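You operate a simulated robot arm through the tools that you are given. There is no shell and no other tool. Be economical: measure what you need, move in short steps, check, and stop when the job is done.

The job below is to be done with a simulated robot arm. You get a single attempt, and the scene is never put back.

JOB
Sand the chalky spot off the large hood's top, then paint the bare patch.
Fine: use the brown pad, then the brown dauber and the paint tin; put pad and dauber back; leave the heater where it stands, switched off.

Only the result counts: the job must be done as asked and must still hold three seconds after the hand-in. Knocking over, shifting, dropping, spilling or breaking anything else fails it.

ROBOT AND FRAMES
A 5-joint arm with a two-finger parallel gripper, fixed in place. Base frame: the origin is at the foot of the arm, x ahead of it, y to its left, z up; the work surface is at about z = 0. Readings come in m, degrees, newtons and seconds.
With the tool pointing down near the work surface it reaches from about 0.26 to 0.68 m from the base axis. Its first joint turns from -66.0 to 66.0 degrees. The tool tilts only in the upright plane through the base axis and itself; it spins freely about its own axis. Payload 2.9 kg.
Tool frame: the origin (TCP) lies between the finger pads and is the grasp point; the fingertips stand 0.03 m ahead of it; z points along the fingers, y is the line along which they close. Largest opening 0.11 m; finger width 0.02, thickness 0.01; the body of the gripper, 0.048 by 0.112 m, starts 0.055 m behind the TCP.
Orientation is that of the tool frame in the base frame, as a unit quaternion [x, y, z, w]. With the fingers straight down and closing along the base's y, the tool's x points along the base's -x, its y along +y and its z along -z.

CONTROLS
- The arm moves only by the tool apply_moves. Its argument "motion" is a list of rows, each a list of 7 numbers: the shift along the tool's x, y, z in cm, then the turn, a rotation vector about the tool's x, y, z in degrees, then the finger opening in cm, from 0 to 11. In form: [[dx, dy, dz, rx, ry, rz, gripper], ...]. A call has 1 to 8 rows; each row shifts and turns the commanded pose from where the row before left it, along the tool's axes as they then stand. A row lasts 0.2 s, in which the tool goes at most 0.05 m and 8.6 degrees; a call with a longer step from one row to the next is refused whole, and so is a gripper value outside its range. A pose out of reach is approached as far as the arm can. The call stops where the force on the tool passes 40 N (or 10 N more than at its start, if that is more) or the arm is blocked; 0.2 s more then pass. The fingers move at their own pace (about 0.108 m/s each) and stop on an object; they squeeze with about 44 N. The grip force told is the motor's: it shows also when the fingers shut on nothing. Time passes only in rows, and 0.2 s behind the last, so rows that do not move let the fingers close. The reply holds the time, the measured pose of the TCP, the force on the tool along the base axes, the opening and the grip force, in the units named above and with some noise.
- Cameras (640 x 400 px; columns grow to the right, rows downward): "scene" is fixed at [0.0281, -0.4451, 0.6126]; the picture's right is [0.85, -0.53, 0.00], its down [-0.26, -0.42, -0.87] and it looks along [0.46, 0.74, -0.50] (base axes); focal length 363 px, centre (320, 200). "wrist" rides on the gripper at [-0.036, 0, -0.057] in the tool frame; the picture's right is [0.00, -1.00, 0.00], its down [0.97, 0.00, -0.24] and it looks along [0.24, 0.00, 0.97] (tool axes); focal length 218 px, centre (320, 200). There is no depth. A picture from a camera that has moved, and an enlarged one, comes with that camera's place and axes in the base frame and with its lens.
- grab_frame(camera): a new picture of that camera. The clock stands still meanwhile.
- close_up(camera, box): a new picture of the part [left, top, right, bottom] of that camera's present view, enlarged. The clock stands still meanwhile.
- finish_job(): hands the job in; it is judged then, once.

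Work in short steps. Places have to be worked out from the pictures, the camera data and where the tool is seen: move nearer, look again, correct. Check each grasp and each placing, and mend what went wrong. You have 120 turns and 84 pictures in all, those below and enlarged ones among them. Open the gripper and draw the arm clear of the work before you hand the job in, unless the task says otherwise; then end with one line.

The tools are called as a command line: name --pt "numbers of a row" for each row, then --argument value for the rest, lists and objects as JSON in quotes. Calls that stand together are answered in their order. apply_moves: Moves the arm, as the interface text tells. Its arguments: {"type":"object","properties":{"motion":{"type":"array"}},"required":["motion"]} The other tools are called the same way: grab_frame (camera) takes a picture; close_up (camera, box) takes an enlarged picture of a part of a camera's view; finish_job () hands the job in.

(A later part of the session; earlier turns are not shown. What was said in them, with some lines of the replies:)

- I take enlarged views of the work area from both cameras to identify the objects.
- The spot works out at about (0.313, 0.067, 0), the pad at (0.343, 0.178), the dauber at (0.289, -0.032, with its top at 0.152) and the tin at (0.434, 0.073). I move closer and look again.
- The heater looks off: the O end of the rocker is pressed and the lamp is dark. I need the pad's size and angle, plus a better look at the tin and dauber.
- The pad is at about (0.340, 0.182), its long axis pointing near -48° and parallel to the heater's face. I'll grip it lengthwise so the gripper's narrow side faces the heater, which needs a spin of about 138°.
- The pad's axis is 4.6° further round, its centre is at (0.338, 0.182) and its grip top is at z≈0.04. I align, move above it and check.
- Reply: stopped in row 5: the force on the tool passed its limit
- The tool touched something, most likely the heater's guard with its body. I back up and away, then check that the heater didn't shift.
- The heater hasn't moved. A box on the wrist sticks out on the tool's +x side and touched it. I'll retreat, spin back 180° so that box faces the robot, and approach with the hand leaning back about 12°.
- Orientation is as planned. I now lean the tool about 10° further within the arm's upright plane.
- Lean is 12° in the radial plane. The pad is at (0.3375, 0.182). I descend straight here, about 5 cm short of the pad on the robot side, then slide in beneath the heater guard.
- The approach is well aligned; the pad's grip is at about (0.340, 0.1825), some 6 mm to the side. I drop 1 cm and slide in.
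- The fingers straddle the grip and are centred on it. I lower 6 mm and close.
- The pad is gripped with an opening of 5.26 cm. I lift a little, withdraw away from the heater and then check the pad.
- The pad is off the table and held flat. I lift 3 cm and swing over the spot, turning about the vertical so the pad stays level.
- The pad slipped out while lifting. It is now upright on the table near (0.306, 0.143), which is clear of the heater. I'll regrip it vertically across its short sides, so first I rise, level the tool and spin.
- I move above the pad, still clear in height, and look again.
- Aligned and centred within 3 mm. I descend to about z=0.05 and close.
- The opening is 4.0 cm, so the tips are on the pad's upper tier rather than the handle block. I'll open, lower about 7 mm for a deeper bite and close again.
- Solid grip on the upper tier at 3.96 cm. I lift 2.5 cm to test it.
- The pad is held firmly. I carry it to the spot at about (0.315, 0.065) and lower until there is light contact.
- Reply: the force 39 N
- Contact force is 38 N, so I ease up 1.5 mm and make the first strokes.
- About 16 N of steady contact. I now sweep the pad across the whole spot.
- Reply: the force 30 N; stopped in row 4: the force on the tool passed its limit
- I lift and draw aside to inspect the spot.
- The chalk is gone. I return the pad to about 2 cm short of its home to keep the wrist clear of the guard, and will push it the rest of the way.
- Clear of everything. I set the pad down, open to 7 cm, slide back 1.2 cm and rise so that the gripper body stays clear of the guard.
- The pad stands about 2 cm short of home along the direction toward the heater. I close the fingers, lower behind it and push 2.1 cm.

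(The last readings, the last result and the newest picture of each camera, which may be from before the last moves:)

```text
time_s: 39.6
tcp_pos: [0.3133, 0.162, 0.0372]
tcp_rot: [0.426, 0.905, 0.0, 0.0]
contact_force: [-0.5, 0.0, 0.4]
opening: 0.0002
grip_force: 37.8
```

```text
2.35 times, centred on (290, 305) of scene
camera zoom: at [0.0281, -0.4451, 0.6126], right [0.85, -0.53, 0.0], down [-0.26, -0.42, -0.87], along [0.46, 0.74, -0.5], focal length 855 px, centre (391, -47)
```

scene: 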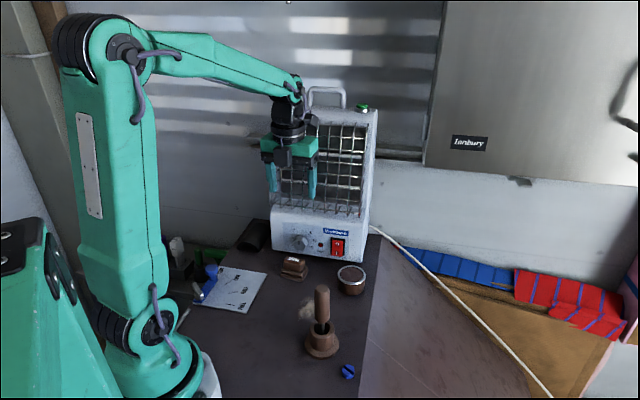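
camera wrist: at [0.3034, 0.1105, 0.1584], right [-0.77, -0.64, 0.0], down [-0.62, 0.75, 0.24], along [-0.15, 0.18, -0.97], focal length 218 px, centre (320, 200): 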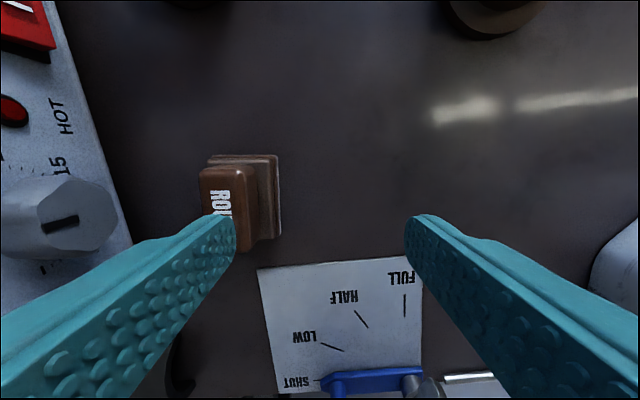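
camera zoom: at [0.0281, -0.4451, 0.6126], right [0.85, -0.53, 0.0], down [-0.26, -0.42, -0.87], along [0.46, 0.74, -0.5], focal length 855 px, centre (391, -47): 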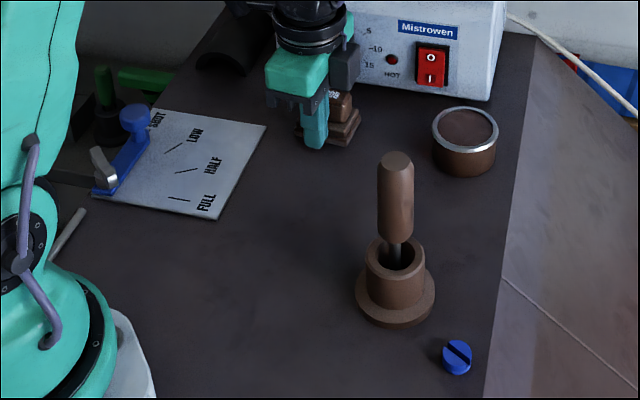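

The pad's right corner now matches its original pixels. I back off, rise and check.

apply_moves --pt "0 -3 0 0 0 0 0" --pt "0 -2 -4 0 0 0 4" --pt "0 0 -4.5 0 0 0 6" --pt "-3.5 -2.5 -2 0 0 0 6" --pt "-4 -2 0 0 0 0 6" --pt "0 0 0 0 0 0 6"

close_up --camera "scene" --box '[180, 220, 400, 390]'

grab_frame --camera "wrist"

```text
time_s: 41.0
tcp_pos: [0.2877, 0.0435, 0.1421]
tcp_rot: [0.426, 0.905, -0.001, -0.001]
contact_force: [0.5, 0.3, 0.4]
opening: 0.06
grip_force: 0.1
```

```text
2.35 times, centred on (290, 305) of scene
camera zoom: at [0.0281, -0.4451, 0.6126], right [0.85, -0.53, 0.0], down [-0.26, -0.42, -0.87], along [0.46, 0.74, -0.5], focal length 855 px, centre (391, -47)
```

zoom: 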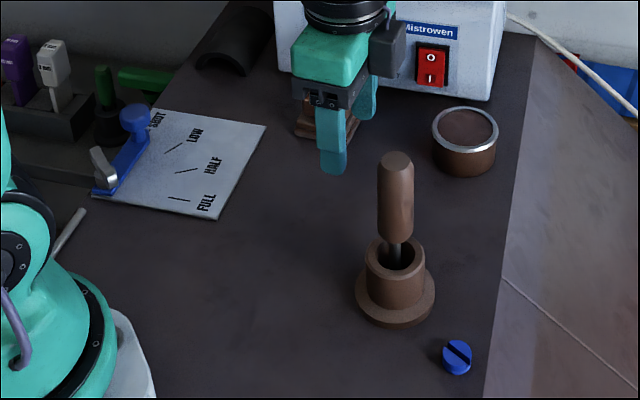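

```text
43 pictures are left
camera wrist: at [0.3103, 0.0156, 0.1979], right [-0.77, -0.64, 0.0], down [-0.62, 0.75, 0.24], along [-0.15, 0.18, -0.97], focal length 218 px, centre (320, 200)
```

wrist: 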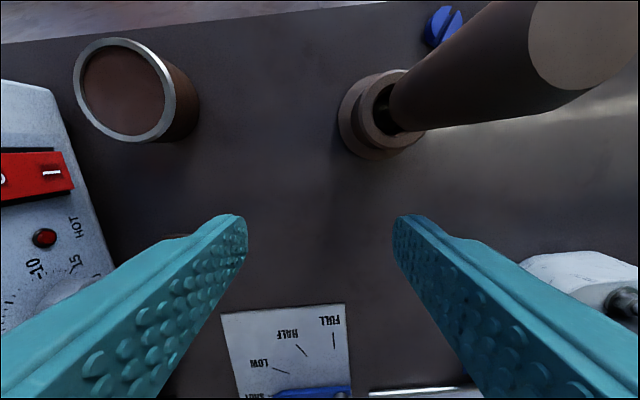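

Next is the dauber. I rise first to clear its handle, spin back to the starting yaw and check the pad.

apply_moves --pt "0 0 -4.5 0 0 0 6" --pt "0 0 -4.5 0 0 0 6" --pt "0 0 0 0 0 -8.43 6" --pt "0 0 0 0 0 -8.43 6" --pt "0 0 0 0 0 -8.43 6" --pt "0 0 0 0 0 -8.43 6" --pt "0 0 0 0 0 -8.43 6" --pt "0 0 0 0 0 -8.43 6"

grab_frame --camera "wrist"

close_up --camera "scene" --box '[180, 220, 400, 390]'

```text
time_s: 42.8
tcp_pos: [0.2879, 0.0451, 0.2329]
tcp_rot: [-0.003, 1.0, 0.001, -0.001]
contact_force: [-0.5, 0.3, 0.3]
opening: 0.0599
grip_force: 0.1
```

```text
42 pictures are left
camera wrist: at [0.3232, 0.0445, 0.2902], right [0.01, -1.0, 0.0], down [-0.97, -0.01, 0.24], along [-0.24, 0.0, -0.97], focal length 218 px, centre (320, 200)
```

wrist: 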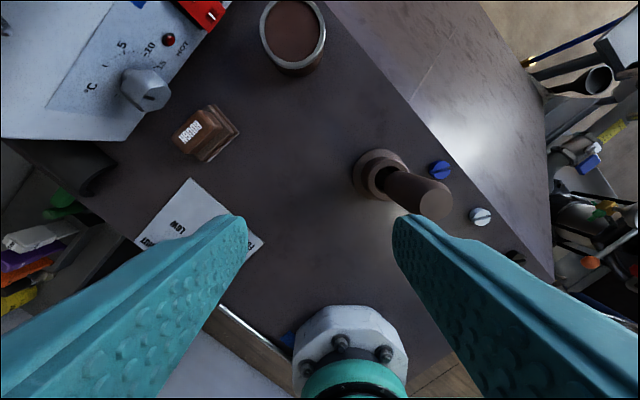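

```text
2.35 times, centred on (290, 305) of scene
camera zoom: at [0.0281, -0.4451, 0.6126], right [0.85, -0.53, 0.0], down [-0.26, -0.42, -0.87], along [0.46, 0.74, -0.5], focal length 855 px, centre (391, -47)
```

zoom: 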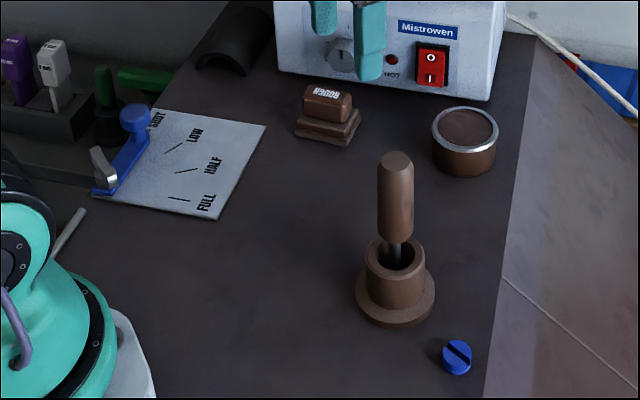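

The pad is back at its original place. I move above the dauber handle at about (0.290, -0.030).

apply_moves --pt "-0.1 -3.75 0 0 0 0 6" --pt "-0.1 -3.75 0 0 0 0 6" --pt "0 0 3 0 0 0 6" --pt "0 0 0 0 0 0 6"

grab_frame --camera "wrist"

close_up --camera "scene" --box '[240, 200, 400, 360]'

```text
time_s: 43.8
tcp_pos: [0.2898, -0.0319, 0.2018]
tcp_rot: [-0.002, 1.0, 0.0, -0.001]
contact_force: [0.3, 0.4, 0.6]
opening: 0.0602
grip_force: 0.1
```

```text
40 pictures are left
camera wrist: at [0.3253, -0.032, 0.2589], right [0.0, -1.0, 0.0], down [-0.97, 0.0, 0.24], along [-0.24, 0.0, -0.97], focal length 218 px, centre (320, 200)
```

wrist: 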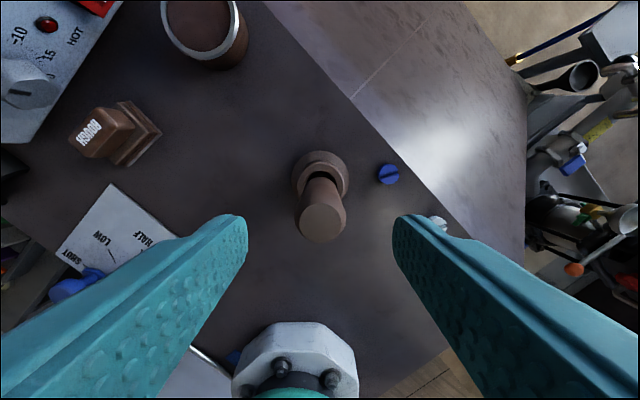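

```text
2.50 times, centred on (320, 280) of scene
camera zoom: at [0.0281, -0.4451, 0.6126], right [0.85, -0.53, 0.0], down [-0.26, -0.42, -0.87], along [0.46, 0.74, -0.5], focal length 908 px, centre (320, 0)
```

zoom: 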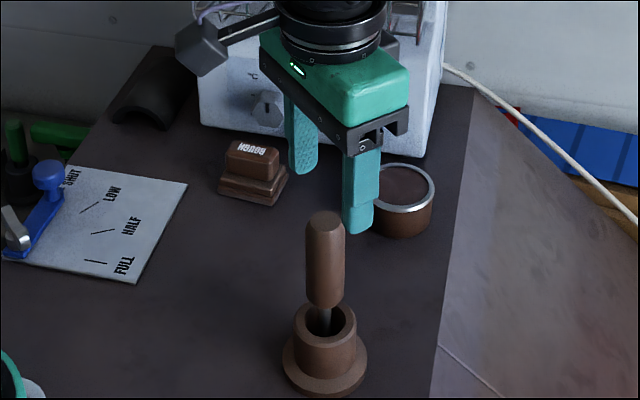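

Centred within 2 mm. I descend to z≈0.115 and grip the handle.

apply_moves --pt "0.2 0 3 0 0 0 6" --pt "0 0 3 0 0 0 6" --pt "0 0 2.7 0 0 0 6" --pt "0 0 0 0 0 0 6" --pt "0 0 0 0 0 0 3" --pt "0 0 0 0 0 0 0.5" --pt "0 0 0 0 0 0 0.5" --pt "0 0 0 0 0 0 0.5"

close_up --camera "scene" --box '[240, 200, 400, 360]'

```text
time_s: 45.6
tcp_pos: [0.2878, -0.0305, 0.1169]
tcp_rot: [-0.002, 1.0, 0.0, -0.001]
contact_force: [0.9, -0.1, 0.6]
opening: 0.0292
grip_force: 43.4
```

```text
2.50 times, centred on (320, 280) of scene
camera zoom: at [0.0281, -0.4451, 0.6126], right [0.85, -0.53, 0.0], down [-0.26, -0.42, -0.87], along [0.46, 0.74, -0.5], focal length 908 px, centre (320, 0)
```

zoom: 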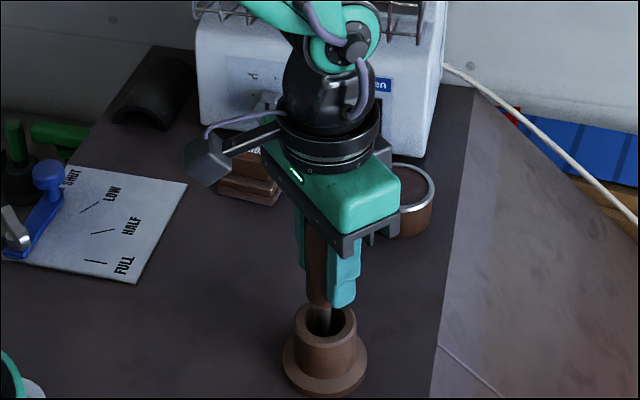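

Handle gripped (2.9 cm; TCP at 0.2878, -0.0305, 0.117, which I note for the return). I lift straight up 10 cm.

apply_moves --pt "0 0 -2 0 0 0 0.5" --pt "0 0 -2.7 0 0 0 0.5" --pt "0 0 -2.7 0 0 0 0.5" --pt "0 0 -2.7 0 0 0 0.5" --pt "0 0 0 0 0 0 0.5"

close_up --camera "scene" --box '[240, 180, 400, 360]'

```text
time_s: 46.8
tcp_pos: [0.2871, -0.0339, 0.2173]
tcp_rot: [-0.001, 1.0, 0.0, -0.001]
contact_force: [0.4, -0.2, -0.6]
opening: 0.0272
grip_force: 44.2
```

```text
2.22 times, centred on (320, 270) of scene
camera zoom: at [0.0281, -0.4451, 0.6126], right [0.85, -0.53, 0.0], down [-0.26, -0.42, -0.87], along [0.46, 0.74, -0.5], focal length 807 px, centre (320, 44)
```

zoom: 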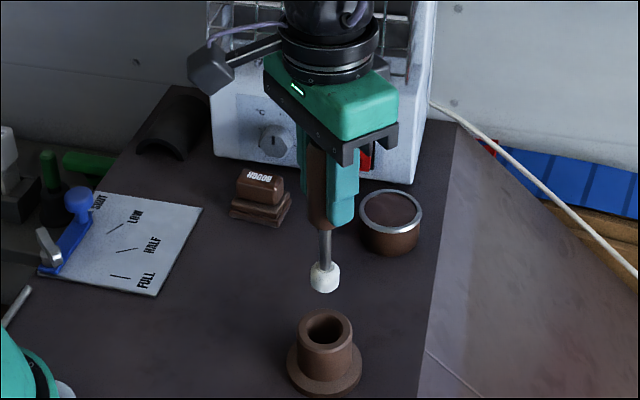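

The dauber is out, upright, with its tip about 12 cm below the TCP. I carry it near the tin at (0.435, 0.073) and lean the hand back 15° so it stays clear of the heater.

apply_moves --pt "-2.93 2.55 0 0 0 0 0.5" --pt "-2.93 2.55 0 0 0 0 0.5" --pt "-2.93 2.55 0 0 0 0 0.5" --pt "-2.93 2.55 0 0 0 0 0.5" --pt "0 0 0 0 0 -4.8 0.5" --pt "0 0 0 0 0 -4.8 0.5" --pt "0 0 0 0 -7.5 0 0.5" --pt "0 0 0 0 -7.5 0 0.5"

grab_frame --camera "wrist"

close_up --camera "scene" --box '[260, 140, 420, 320]'

```text
time_s: 48.6
tcp_pos: [0.405, 0.0719, 0.2161]
tcp_rot: [-0.085, 0.988, 0.013, 0.13]
contact_force: [-0.2, -0.8, 0.4]
opening: 0.0274
grip_force: 44.3
```

```text
36 pictures are left
camera wrist: at [0.4241, 0.0748, 0.2811], right [0.17, -0.99, 0.0], down [-0.99, -0.17, -0.02], along [0.02, 0.0, -1.0], focal length 218 px, centre (320, 200)
```

wrist: 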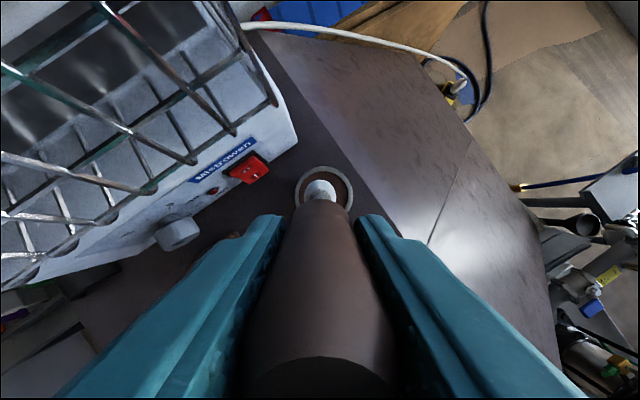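

```text
2.22 times, centred on (340, 230) of scene
camera zoom: at [0.0282, -0.4451, 0.6126], right [0.85, -0.53, 0.0], down [-0.26, -0.42, -0.87], along [0.46, 0.74, -0.5], focal length 807 px, centre (276, 133)
```

zoom: 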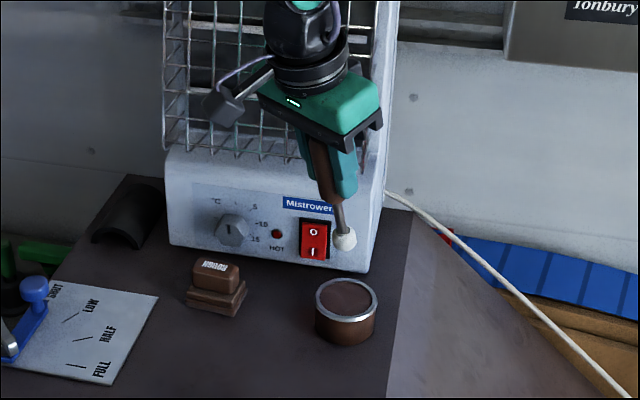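

The tip is above the tin within 4 mm. I descend so the tip is at about z=0.025 with that correction.

apply_moves --pt "1.2 -0.18 3.56 0 0 0 0.5" --pt "0.8 -0.18 2.3 0 0 0 0.5" --pt "0.4 0 1.26 0 0 0 0.5" --pt "0 0 0 0 0 0 0.5"

close_up --camera "scene" --box '[300, 220, 400, 310]'

close_up --camera "wrist" --box '[240, 120, 400, 240]'

```text
time_s: 49.6
tcp_pos: [0.4055, 0.0672, 0.145]
tcp_rot: [-0.084, 0.987, 0.011, 0.135]
contact_force: [-1.2, 1.4, 34.0]
opening: 0.0279
grip_force: 44.1
```

```text
4.44 times, centred on (350, 265) of scene
camera zoom: at [0.0279, -0.4451, 0.6126], right [0.85, -0.53, 0.0], down [-0.26, -0.42, -0.87], along [0.46, 0.74, -0.5], focal length 1614 px, centre (187, -89)
```

zoom: 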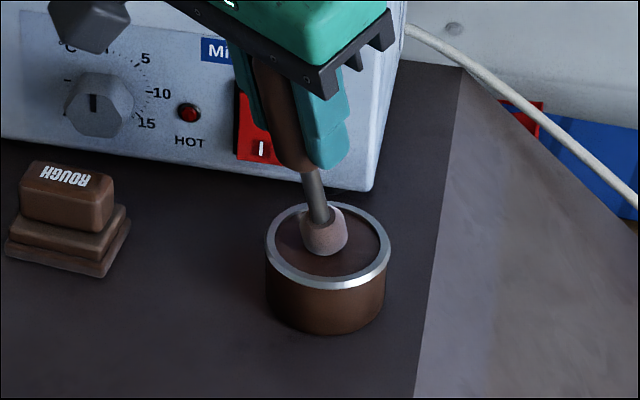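

```text
3.33 times, centred on (320, 180) of wrist
camera zoom: at [0.423, 0.071, 0.2093], right [0.17, -0.99, 0.0], down [-0.99, -0.17, -0.03], along [0.03, 0.0, -1.0], focal length 728 px, centre (320, 267)
```

zoom: 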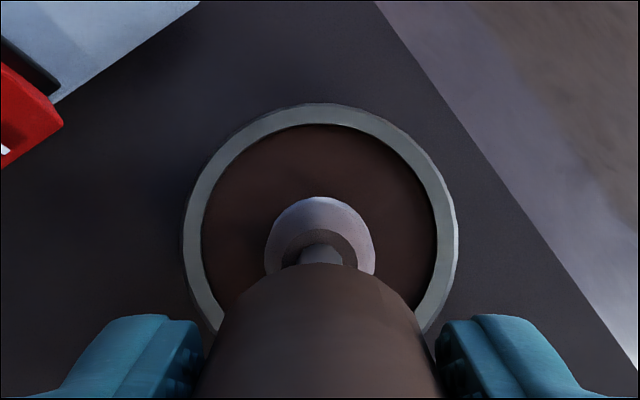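

The tip touched the paint surface and is colouring. I ease straight up and inspect.

apply_moves --pt "-0.5 0 -2 0 0 0 0.5" --pt "-1 0 -4 0 0 0 0.5" --pt "0 0 0 0 0 0 0.5"

close_up --camera "scene" --box '[300, 190, 400, 310]'

```text
time_s: 50.4
tcp_pos: [0.3988, 0.0681, 0.2044]
tcp_rot: [-0.086, 0.988, 0.011, 0.128]
contact_force: [0.0, 0.0, -0.4]
opening: 0.0272
grip_force: 44.1
```

```text
3.33 times, centred on (350, 250) of scene
camera zoom: at [0.0281, -0.4451, 0.6126], right [0.85, -0.53, 0.0], down [-0.26, -0.42, -0.87], along [0.46, 0.74, -0.5], focal length 1211 px, centre (220, 33)
```

zoom: 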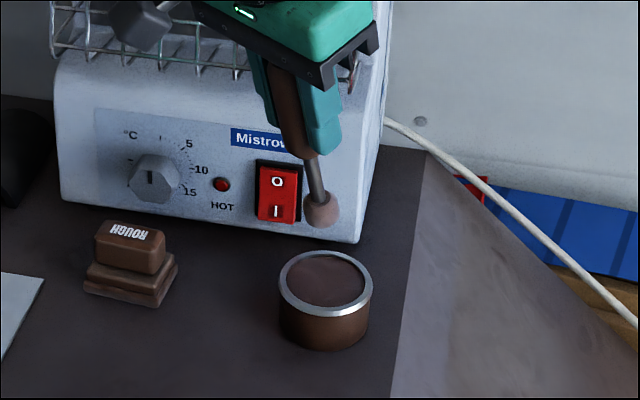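

The tip is loaded. I level the tool, carry the dauber over the sanded area and lower it to just above the surface.

apply_moves --pt "0 0 0 0 7.5 0 0.5" --pt "0 0 0 0 7.4 0 0.5" --pt "2.77 0.38 0 0 0 0 0.5" --pt "2.77 0.38 0 0 0 0 0.5" --pt "2.77 0.38 0 0 0 0 0.5" --pt "0 0 3.5 0 0 0 0.5" --pt "0 0 3.5 0 0 0 0.5" --pt "0 0 0 0 0 0 0.5"

close_up --camera "scene" --box '[240, 220, 400, 340]'

grab_frame --camera "wrist"

```text
time_s: 52.2
tcp_pos: [0.3162, 0.0654, 0.1325]
tcp_rot: [-0.085, 0.996, -0.001, 0.001]
contact_force: [-0.3, 0.4, -0.9]
opening: 0.0273
grip_force: 44.4
```

```text
3.33 times, centred on (320, 280) of scene
camera zoom: at [0.0281, -0.4451, 0.6126], right [0.85, -0.53, 0.0], down [-0.26, -0.42, -0.87], along [0.46, 0.74, -0.5], focal length 1211 px, centre (320, -67)
```

zoom: 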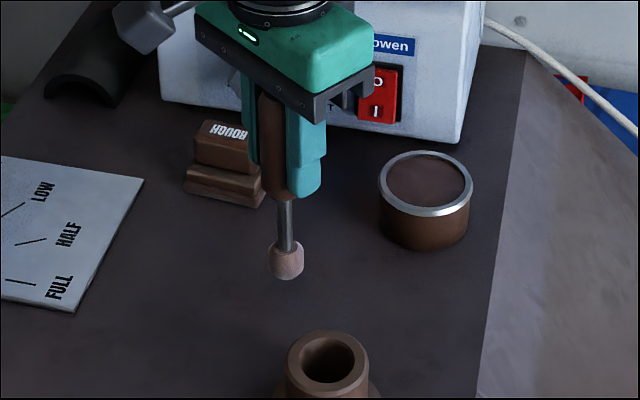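

```text
30 pictures are left
camera wrist: at [0.3506, 0.071, 0.1895], right [0.17, -0.99, 0.0], down [-0.96, -0.16, 0.24], along [-0.24, -0.04, -0.97], focal length 218 px, centre (320, 200)
```

wrist: 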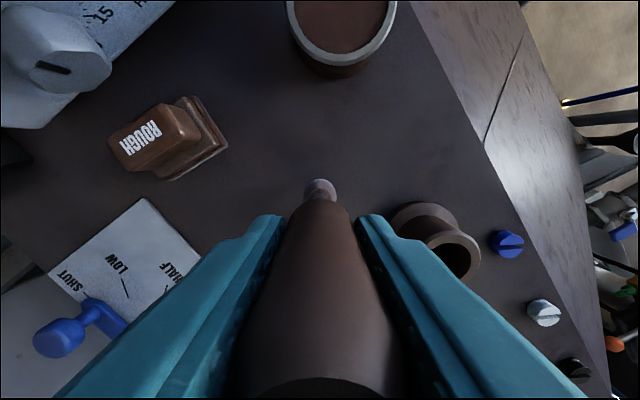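

I lower to contact in small steps.

apply_moves --pt "0 0 0.8 0 0 0 0.5" --pt "0 0 0.3 0 0 0 0.5" --pt "0 0 0.2 0 0 0 0.5" --pt "0 0 0 0 0 0 0.5"

```text
time_s: 53.2
tcp_pos: [0.3148, 0.0649, 0.1218]
tcp_rot: [-0.086, 0.996, 0.0, 0.0]
contact_force: [-0.5, -0.5, 0.3]
opening: 0.0276
grip_force: 44.0
```

apply_moves --pt "0 0 0.2 0 0 0 0.5" --pt "0 0 0.15 0 0 0 0.5" --pt "0 0 0 0 0 0 0.5"

close_up --camera "scene" --box '[270, 250, 350, 310]'

```text
time_s: 54.0
tcp_pos: [0.3152, 0.0642, 0.1182]
tcp_rot: [-0.085, 0.996, 0.0, 0.0]
contact_force: [-0.1, 0.3, -0.7]
opening: 0.0273
grip_force: 44.2
```

```text
6.67 times, centred on (310, 280) of scene
camera zoom: at [0.0281, -0.4451, 0.6126], right [0.85, -0.53, 0.0], down [-0.26, -0.42, -0.87], along [0.46, 0.74, -0.5], focal length 2421 px, centre (387, -333)
```

zoom: 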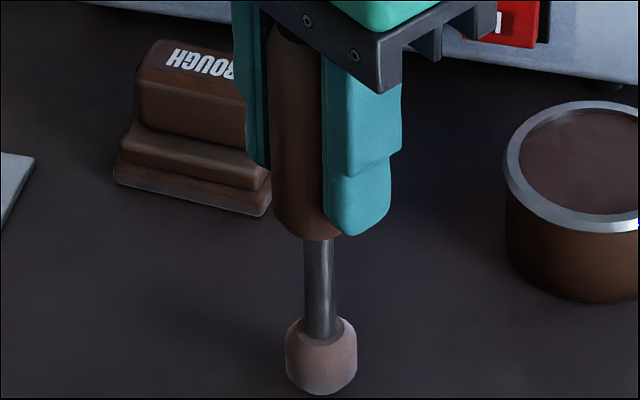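

No contact yet, so I lower further in small steps.

apply_moves --pt "0 0 0.15 0 0 0 0.5" --pt "0 0 0.15 0 0 0 0.5" --pt "0 0 0 0 0 0 0.5"

```text
time_s: 54.8
tcp_pos: [0.316, 0.065, 0.114]
tcp_rot: [-0.085, 0.996, 0.0, 0.0]
contact_force: [0.7, 0.0, -0.1]
opening: 0.027
grip_force: 44.0
```

apply_moves --pt "0 0 0.15 0 0 0 0.5" --pt "0 0 0.15 0 0 0 0.5" --pt "0 0 0 0 0 0 0.5"

```text
time_s: 55.6
tcp_pos: [0.316, 0.0632, 0.112]
tcp_rot: [-0.085, 0.996, 0.001, 0.0]
contact_force: [-0.3, 0.4, -0.7]
opening: 0.0273
grip_force: 43.9
```

apply_moves --pt "0 0 0.15 0 0 0 0.5" --pt "0 0 0.15 0 0 0 0.5" --pt "0 0 0 0 0 0 0.5"

close_up --camera "scene" --box '[270, 250, 350, 310]'

```text
time_s: 56.4
tcp_pos: [0.3176, 0.065, 0.1101]
tcp_rot: [-0.085, 0.996, 0.0, 0.002]
contact_force: [-5.9, -1.6, 35.0]
opening: 0.0274
grip_force: 43.8
```

```text
6.67 times, centred on (310, 280) of scene
camera zoom: at [0.028, -0.4451, 0.6126], right [0.85, -0.53, 0.0], down [-0.26, -0.42, -0.87], along [0.46, 0.74, -0.5], focal length 2421 px, centre (387, -333)
```

zoom: 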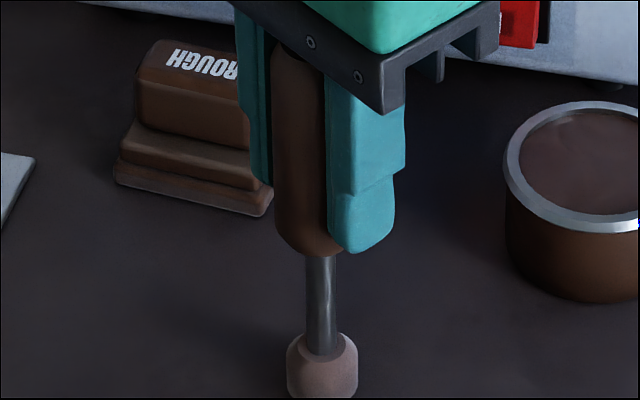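

Contact at TCP z≈0.110. I ease up slightly and start light strokes along the closing axis.

apply_moves --pt "0 0 -0.12 0 0 0 0.5" --pt "0 1.3 0 0 0 0 0.5" --pt "0 1.3 0 0 0 0 0.5" --pt "0 -1.3 0 0 0 0 0.5" --pt "0 -1.3 0 0 0 0 0.5" --pt "0 -1.3 0 0 0 0 0.5" --pt "0 -1.3 0 0 0 0 0.5" --pt "0 0 0 0 0 0 0.5"

close_up --camera "scene" --box '[260, 240, 380, 340]'

```text
time_s: 58.2
tcp_pos: [0.3205, 0.0375, 0.1102]
tcp_rot: [-0.086, 0.996, 0.0, 0.0]
contact_force: [-0.6, 1.0, -0.3]
opening: 0.0272
grip_force: 43.7
```

```text
4.00 times, centred on (320, 290) of scene
camera zoom: at [0.0281, -0.4451, 0.6126], right [0.85, -0.53, 0.0], down [-0.26, -0.42, -0.87], along [0.46, 0.74, -0.5], focal length 1453 px, centre (320, -160)
```

zoom: 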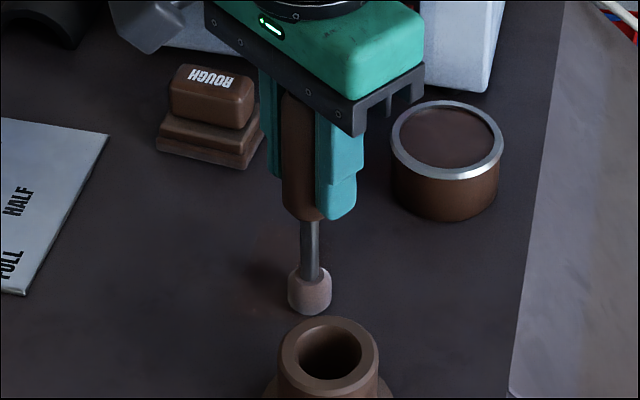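

The first press left a brownish mark, but contact was lost during the strokes. I go 1 mm lower and stroke back.

apply_moves --pt "0 0.4 0.08 0 0 0 0.5" --pt "0 1.1 0 0 0 0 0.5" --pt "0 1.1 0 0 0 0 0.5" --pt "0 1.2 0 0 0 0 0.5" --pt "0 1.2 0 0 0 0 0.5"

```text
time_s: 59.4
tcp_pos: [0.3117, 0.0891, 0.111]
tcp_rot: [-0.084, 0.996, 0.0, 0.001]
contact_force: [1.0, -2.8, 6.3]
opening: 0.0272
grip_force: 44.2
```

Contact is about 6 N. I lower a hair more and rastered strokes continue on the robot side.

apply_moves --pt "1.1 -0.3 0.04 0 0 0 0.5" --pt "0 -1.1 0 0 0 0 0.5" --pt "0 -1.1 0 0 0 0 0.5" --pt "0 -1.1 0 0 0 0 0.5" --pt "0 -1.1 0 0 0 0 0.5" --pt "1.1 0.8 0 0 0 0 0.5" --pt "0 1.3 0 0 0 0 0.5" --pt "0 1.3 0 0 0 0 0.5"

close_up --camera "scene" --box '[260, 240, 380, 340]'

```text
time_s: 61.2
tcp_pos: [0.2922, 0.0721, 0.108]
tcp_rot: [-0.085, 0.996, 0.0, 0.001]
contact_force: [2.5, -9.7, 27.8]
opening: 0.0274
grip_force: 44.1
```

```text
4.00 times, centred on (320, 290) of scene
camera zoom: at [0.028, -0.4451, 0.6126], right [0.85, -0.53, 0.0], down [-0.26, -0.42, -0.87], along [0.46, 0.74, -0.5], focal length 1453 px, centre (320, -160)
```

zoom: 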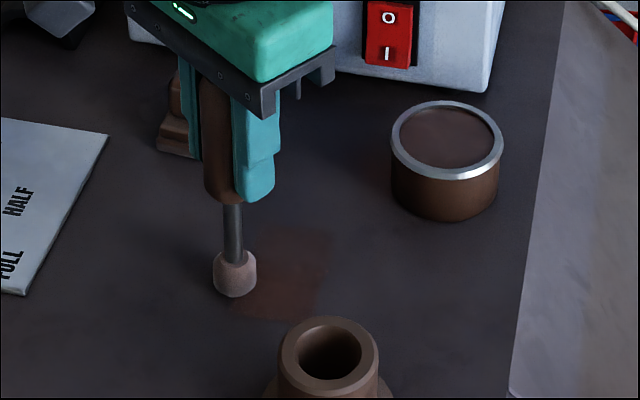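

The paint is laying down well. I ease pressure slightly and cover the far half.

apply_moves --pt "-1.1 0.6 -0.06 0 0 0 0.5" --pt "-1.1 0.5 0 0 0 0 0.5" --pt "-1.1 -0.3 0.02 0 0 0 0.5" --pt "0 -1.1 0 0 0 0 0.5" --pt "0 -1.1 0 0 0 0 0.5" --pt "0 -1.1 0 0 0 0 0.5" --pt "0 -1.1 0 0 0 0 0.5"

apply_moves --pt "-1.1 0.8 0 0 0 0 0.5" --pt "0 1.1 0 0 0 0 0.5" --pt "0 1.1 0 0 0 0 0.5" --pt "0 0.4 0 0 0 0 0.5"

close_up --camera "scene" --box '[260, 240, 380, 340]'

```text
time_s: 62.8
tcp_pos: [0.3307, 0.0417, 0.1081]
tcp_rot: [-0.086, 0.996, 0.0, 0.0]
contact_force: [-1.4, 3.1, 10.2]
opening: 0.0274
grip_force: 44.0
```

```text
time_s: 63.8
tcp_pos: [0.3361, 0.0763, 0.1094]
tcp_rot: [-0.085, 0.996, 0.0, 0.0]
contact_force: [-0.5, -0.7, 0.2]
opening: 0.0274
grip_force: 43.7
```

```text
4.00 times, centred on (320, 290) of scene
camera zoom: at [0.0281, -0.4451, 0.6126], right [0.85, -0.53, 0.0], down [-0.26, -0.42, -0.87], along [0.46, 0.74, -0.5], focal length 1453 px, centre (320, -160)
```

zoom: 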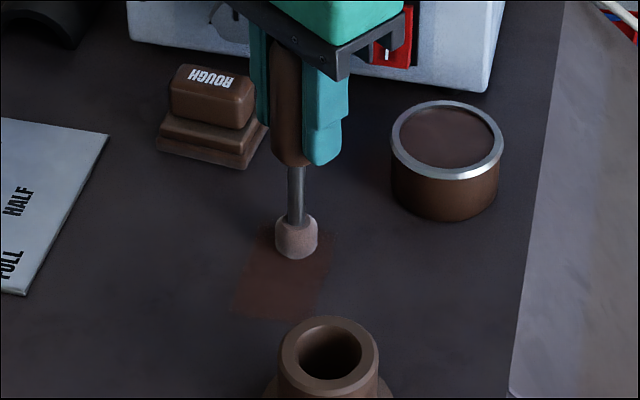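

I lift to see the coverage.

apply_moves --pt "0 0 -3 0 0 0 0.5" --pt "-3 2 -2 0 0 0 0.5" --pt "0 0 0 0 0 0 0.5"

close_up --camera "scene" --box '[270, 260, 350, 330]'

```text
time_s: 64.6
tcp_pos: [0.3613, 0.1019, 0.1599]
tcp_rot: [-0.085, 0.996, 0.0, 0.001]
contact_force: [-0.8, -0.4, -1.4]
opening: 0.0274
grip_force: 44.1
```

```text
5.71 times, centred on (310, 295) of scene
camera zoom: at [0.0281, -0.4451, 0.6126], right [0.85, -0.53, 0.0], down [-0.26, -0.42, -0.87], along [0.46, 0.74, -0.5], focal length 2076 px, centre (377, -343)
```

zoom: 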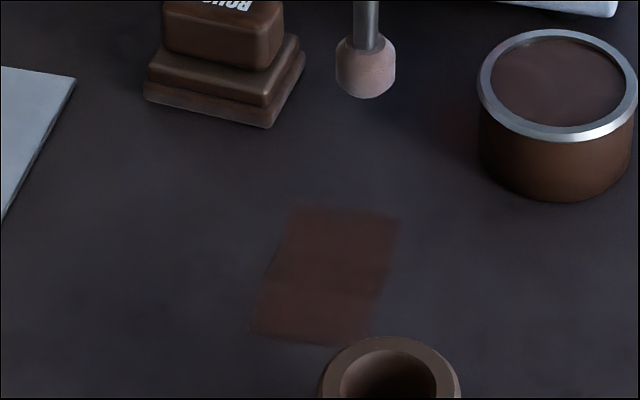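

close_up --camera "scene" --box '[295, 284, 335, 324]'

grab_frame --camera "wrist"

```text
10.00 times, centred on (315, 304) of scene
camera zoom: at [0.0281, -0.4451, 0.6126], right [0.85, -0.53, 0.0], down [-0.26, -0.42, -0.87], along [0.46, 0.74, -0.5], focal length 3632 px, centre (370, -840)
```

zoom: 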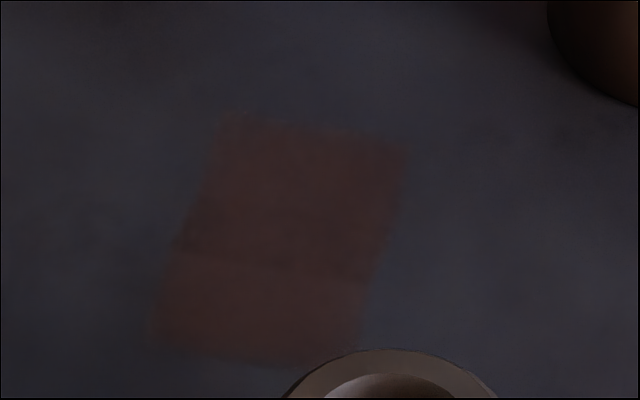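

```text
22 pictures are left
camera wrist: at [0.3959, 0.107, 0.2169], right [0.17, -0.99, 0.0], down [-0.96, -0.16, 0.24], along [-0.24, -0.04, -0.97], focal length 218 px, centre (320, 200)
```

wrist: 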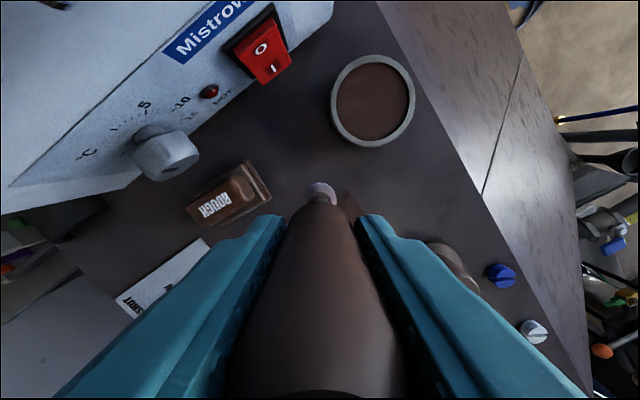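

The patch looks uniformly painted. The far edge got little pressure, so I make one extra pass along it.

apply_moves --pt "2.47 -0.6 0 0 0 0 0.5" --pt "0 0 3 0 0 0 0.5" --pt "0 0 1.8 0 0 0 0.5" --pt "0 0 0.2 0 0 0 0.5" --pt "0 0 0.15 0 0 0 0.5" --pt "0 0 0 0 0 0 0.5"

```text
time_s: 66.0
tcp_pos: [0.3375, 0.0913, 0.1088]
tcp_rot: [-0.086, 0.996, 0.0, 0.0]
contact_force: [-4.9, 0.5, 17.7]
opening: 0.0274
grip_force: 44.0
```

apply_moves --pt "-0.5 -1.2 0 0 0 0 0.5" --pt "-0.5 -1.2 0.03 0 0 0 0.5" --pt "0.95 -0.78 0 0 0 0 0.5" --pt "0.95 -0.78 0 0 0 0 0.5" --pt "0.95 -0.78 0 0 0 0 0.5" --pt "0.6 -0.5 0 0 0 0 0.5" --pt "-1.0 1.9 0 0 0 0 0.5" --pt "0 0 0 0 0 0 0.5"

apply_moves --pt "0 0 -3 0 0 0 0.5" --pt "-3 2 -3 0 0 0 0.5" --pt "0 1.5 -3 0 0 0 0.5" --pt "0 0 0 0 0 0 0.5"

close_up --camera "scene" --box '[270, 260, 350, 330]'

```text
time_s: 67.8
tcp_pos: [0.3297, 0.0558, 0.1076]
tcp_rot: [-0.085, 0.996, 0.0, -0.001]
contact_force: [-3.7, -11.7, 36.0]
opening: 0.0273
grip_force: 44.0
```

```text
time_s: 68.8
tcp_pos: [0.3558, 0.0955, 0.1974]
tcp_rot: [-0.084, 0.996, 0.0, 0.0]
contact_force: [0.5, 0.1, -0.3]
opening: 0.0272
grip_force: 43.3
```

```text
5.71 times, centred on (310, 295) of scene
camera zoom: at [0.0281, -0.4451, 0.6126], right [0.85, -0.53, 0.0], down [-0.26, -0.42, -0.87], along [0.46, 0.74, -0.5], focal length 2076 px, centre (377, -343)
```

zoom: 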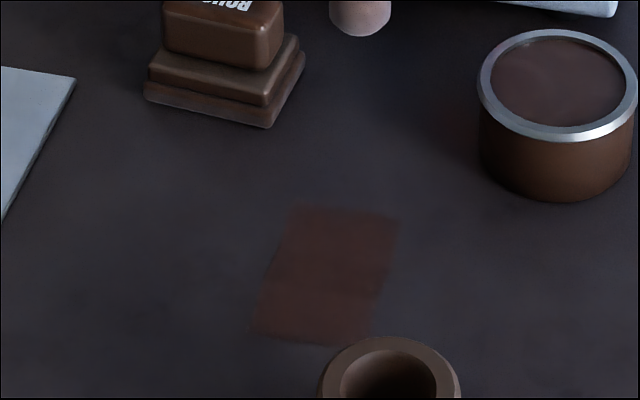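

The painted area is unchanged, so the patch is complete. I carry the dauber back above its holder at (0.289, -0.033).

apply_moves --pt "2.19 -2.88 0 0 0 0 0.5" --pt "2.19 -2.88 0 0 0 0 0.5" --pt "2.19 -2.88 0 0 0 0 0.5" --pt "2.19 -2.88 0 0 0 0 0.5" --pt "0 0 1.5 0 0 0 0.5" --pt "0 0 0 0 0 0 0.5"

close_up --camera "scene" --box '[270, 240, 370, 365]'

close_up --camera "wrist" --box '[260, 130, 380, 230]'

```text
time_s: 70.2
tcp_pos: [0.2888, -0.0328, 0.1826]
tcp_rot: [-0.085, 0.996, 0.0, 0.0]
contact_force: [0.1, -0.3, -0.3]
opening: 0.0274
grip_force: 43.7
```

```text
3.20 times, centred on (320, 302) of scene
camera zoom: at [0.0281, -0.4451, 0.6126], right [0.85, -0.53, 0.0], down [-0.26, -0.42, -0.87], along [0.46, 0.74, -0.5], focal length 1162 px, centre (320, -128)
```

zoom: 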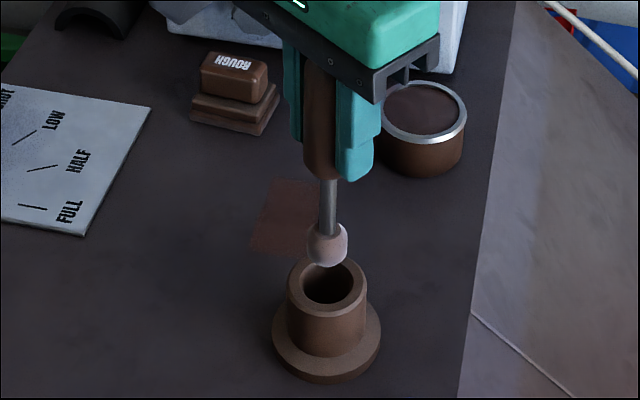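

```text
4.00 times, centred on (320, 180) of wrist
camera zoom: at [0.3233, -0.0274, 0.2384], right [0.17, -0.99, 0.0], down [-0.96, -0.17, 0.24], along [-0.24, -0.04, -0.97], focal length 873 px, centre (320, 280)
```

zoom: 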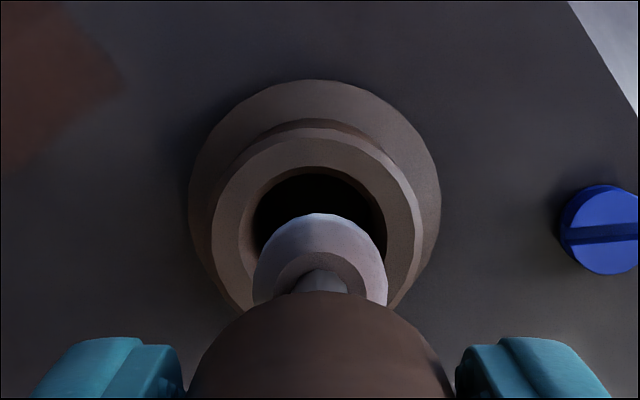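

The tip and hole are aligned within about 1–2 mm. I lower to the rim level and look again.

apply_moves --pt "0.1 0 1.2 0 0 0 0.5" --pt "0 0 1.2 0 0 0 0.5" --pt "0 0 0 0 0 0 0.5"

close_up --camera "scene" --box '[290, 280, 350, 365]'

close_up --camera "wrist" --box '[260, 130, 380, 230]'

```text
time_s: 71.0
tcp_pos: [0.2852, -0.0311, 0.1579]
tcp_rot: [-0.086, 0.996, 0.0, 0.0]
contact_force: [0.6, -0.4, 0.2]
opening: 0.0275
grip_force: 44.0
```

```text
4.71 times, centred on (320, 322) of scene
camera zoom: at [0.0281, -0.4451, 0.6126], right [0.85, -0.53, 0.0], down [-0.26, -0.42, -0.87], along [0.46, 0.74, -0.5], focal length 1709 px, centre (320, -376)
```

zoom: 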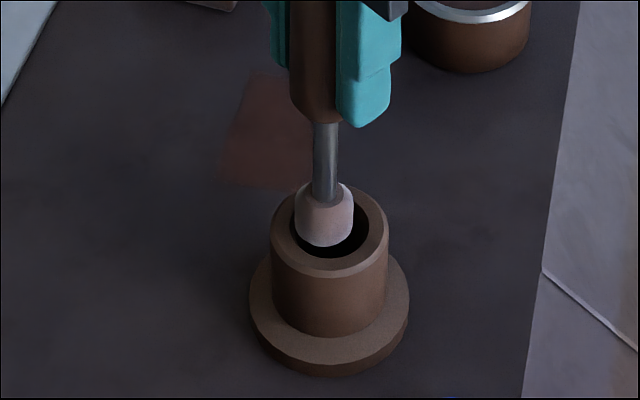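

```text
4.00 times, centred on (320, 180) of wrist
camera zoom: at [0.3209, -0.0266, 0.2145], right [0.17, -0.99, 0.0], down [-0.96, -0.16, 0.24], along [-0.24, -0.04, -0.97], focal length 873 px, centre (320, 280)
```

zoom: 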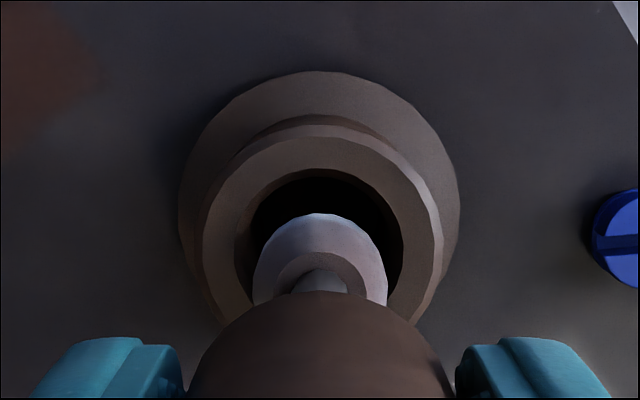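

The tip is about 2 mm off toward the robot. I correct and lower into the holder gently.

apply_moves --pt "-0.2 -0.12 0 0 0 0 0.5" --pt "0 0 1 0 0 0 0.5" --pt "0 0 1 0 0 0 0.5" --pt "0 0 1 0 0 0 0.5" --pt "0 0 0 0 0 0 0.5"

close_up --camera "scene" --box '[290, 270, 350, 365]'

```text
time_s: 72.2
tcp_pos: [0.2884, -0.0347, 0.127]
tcp_rot: [-0.086, 0.996, -0.001, -0.001]
contact_force: [0.9, 1.7, -1.0]
opening: 0.0274
grip_force: 44.3
```

```text
4.21 times, centred on (320, 318) of scene
camera zoom: at [0.0281, -0.4451, 0.6126], right [0.85, -0.53, 0.0], down [-0.26, -0.42, -0.87], along [0.46, 0.74, -0.5], focal length 1529 px, centre (320, -295)
```

zoom: 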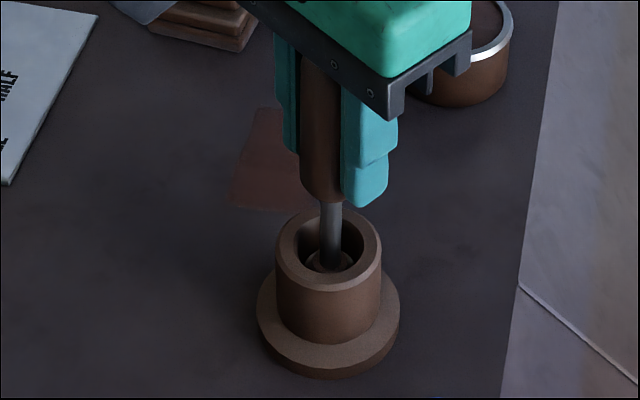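

It's inside the holder with no side force. I continue down to the seat in small steps.

apply_moves --pt "0 0 0.7 0 0 0 0.5" --pt "0 0 0.4 0 0 0 0.5" --pt "0 0 0.2 0 0 0 0.5" --pt "0 0 0 0 0 0 0.5"

```text
time_s: 73.2
tcp_pos: [0.2876, -0.0331, 0.1151]
tcp_rot: [-0.085, 0.996, 0.001, 0.0]
contact_force: [-0.5, 0.3, 0.2]
opening: 0.0271
grip_force: 43.7
```

apply_moves --pt "0 0 0.2 0 0 0 0.5" --pt "0 0 0.15 0 0 0 0.5" --pt "0 0 0 0 0 0 0.5"

```text
time_s: 74.0
tcp_pos: [0.2884, -0.0331, 0.1109]
tcp_rot: [-0.086, 0.996, 0.0, -0.001]
contact_force: [0.0, -0.6, 1.7]
opening: 0.0274
grip_force: 44.1
```

apply_moves --pt "0 0 0.15 0 0 0 0.5" --pt "0 0 0 0 0 0 0.5"

close_up --camera "scene" --box '[290, 270, 350, 365]'

```text
time_s: 74.6
tcp_pos: [0.2886, -0.0328, 0.1111]
tcp_rot: [-0.086, 0.996, 0.001, 0.001]
contact_force: [-6.4, -0.9, 31.6]
opening: 0.027
grip_force: 44.3
```

```text
4.21 times, centred on (320, 318) of scene
camera zoom: at [0.028, -0.4451, 0.6127], right [0.85, -0.53, 0.0], down [-0.26, -0.42, -0.87], along [0.46, 0.74, -0.5], focal length 1529 px, centre (320, -295)
```

zoom: 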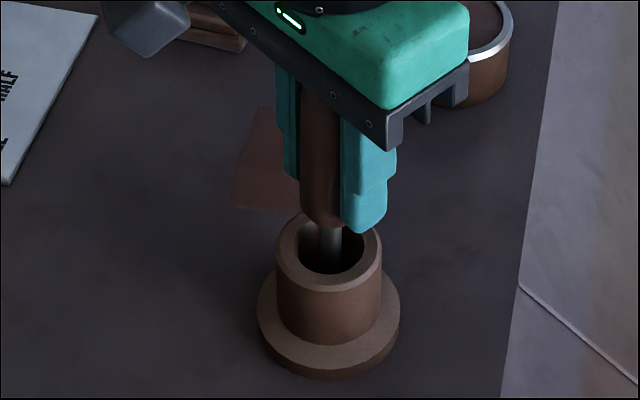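

Seated (about 32 N). I ease 1 mm, open slowly and rise straight up.

apply_moves --pt "0 0 -0.15 0 0 0 0.5" --pt "0 0 0 0 0 0 3.2" --pt "0 0 0 0 0 0 4" --pt "0 0 0 0 0 0 6" --pt "0 0 -3 0 0 0 6" --pt "0 0 -4 0 0 0 6" --pt "0 0 -4.5 0 0 0 6" --pt "0 0 -4.5 0 0 0 6"

grab_frame --camera "scene"

close_up --camera "scene" --box '[180, 220, 400, 390]'

```text
time_s: 76.4
tcp_pos: [0.2873, -0.0347, 0.2706]
tcp_rot: [-0.085, 0.996, 0.0, 0.0]
contact_force: [-0.4, -0.3, 0.8]
opening: 0.0597
grip_force: 0.0
```

```text
14 pictures are left
```

scene: 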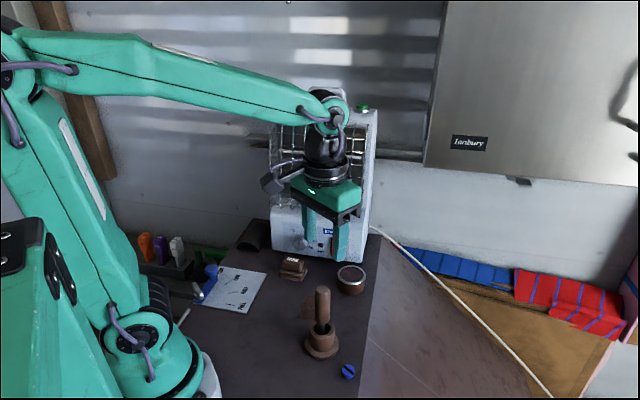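

```text
2.35 times, centred on (290, 305) of scene
camera zoom: at [0.0281, -0.4451, 0.6126], right [0.85, -0.53, 0.0], down [-0.26, -0.42, -0.87], along [0.46, 0.74, -0.5], focal length 855 px, centre (391, -47)
```

zoom: 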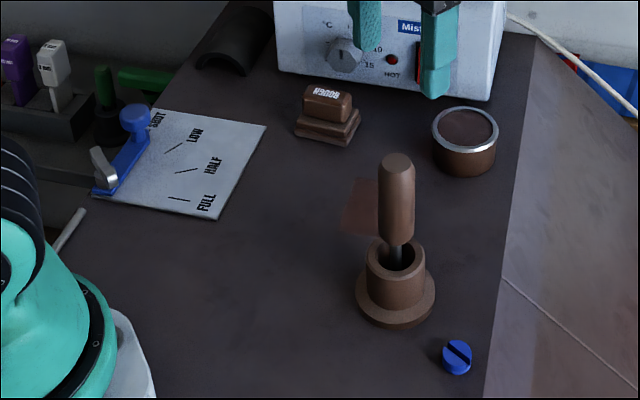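

Everything stands as at the start. I draw the arm up and take a wrist look over the whole patch.

apply_moves --pt "-2 2.5 -3 0 0 0 9" --pt "-2 2.5 -3 0 0 0 9" --pt "-2 2 -3 0 0 0 9" --pt "-2 0 -3 0 0 0 9" --pt "0 0 0 0 0 0 9"

close_up --camera "wrist" --box '[220, 120, 420, 270]'

close_up --camera "scene" --box '[260, 190, 400, 280]'

```text
time_s: 77.6
tcp_pos: [0.3554, 0.0479, 0.3927]
tcp_rot: [-0.086, 0.996, 0.0, 0.0]
contact_force: [0.2, -0.3, -0.1]
opening: 0.0899
grip_force: 0.0
```

```text
2.67 times, centred on (320, 195) of wrist
camera zoom: at [0.391, 0.0538, 0.4497], right [0.17, -0.99, 0.0], down [-0.96, -0.16, 0.24], along [-0.24, -0.04, -0.97], focal length 582 px, centre (320, 213)
```

zoom: 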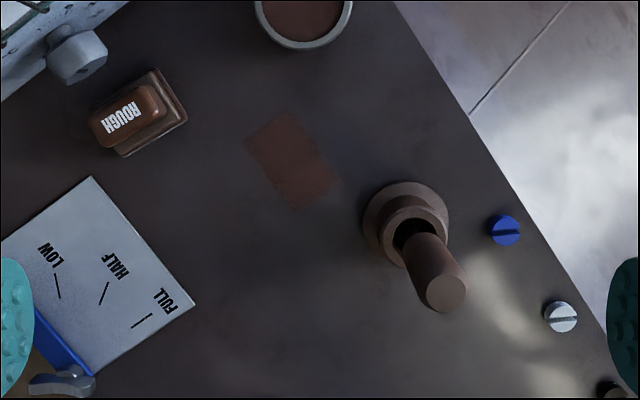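

```text
4.44 times, centred on (330, 235) of scene
camera zoom: at [0.0281, -0.4451, 0.6126], right [0.85, -0.53, 0.0], down [-0.26, -0.42, -0.87], along [0.46, 0.74, -0.5], focal length 1614 px, centre (276, 44)
```

zoom: 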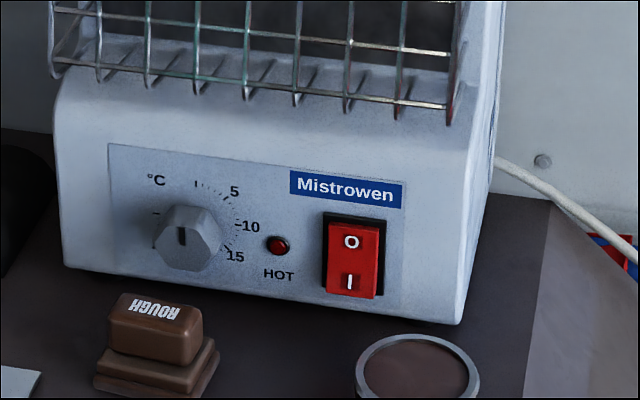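

close_up --camera "wrist" --box '[285, 155, 335, 205]'

```text
8.00 times, centred on (310, 180) of wrist
camera zoom: at [0.391, 0.0538, 0.4497], right [0.17, -0.99, 0.0], down [-0.96, -0.16, 0.24], along [-0.24, -0.04, -0.97], focal length 1746 px, centre (400, 360)
```

zoom: 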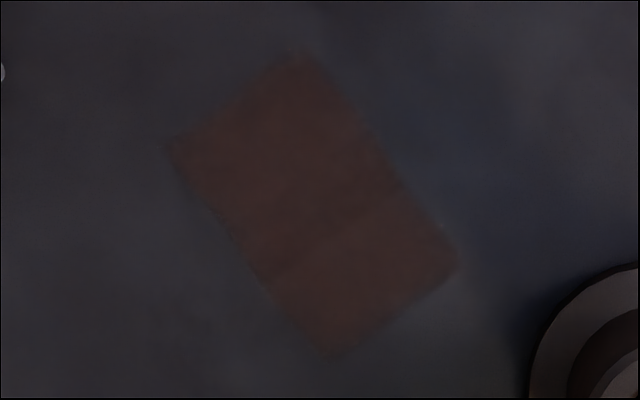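

The patch is uniformly painted, no chalk is left, the pad and dauber are back, the heater hasn't moved and is off, and the arm is clear. I hand it in.

finish_job

```text
The job is handed in.
```

The chalky spot is sanded off and the bare patch is painted. The pad and dauber are back in their places. The tool bumped the heater once during the approach, but it didn't shift and is switched off.
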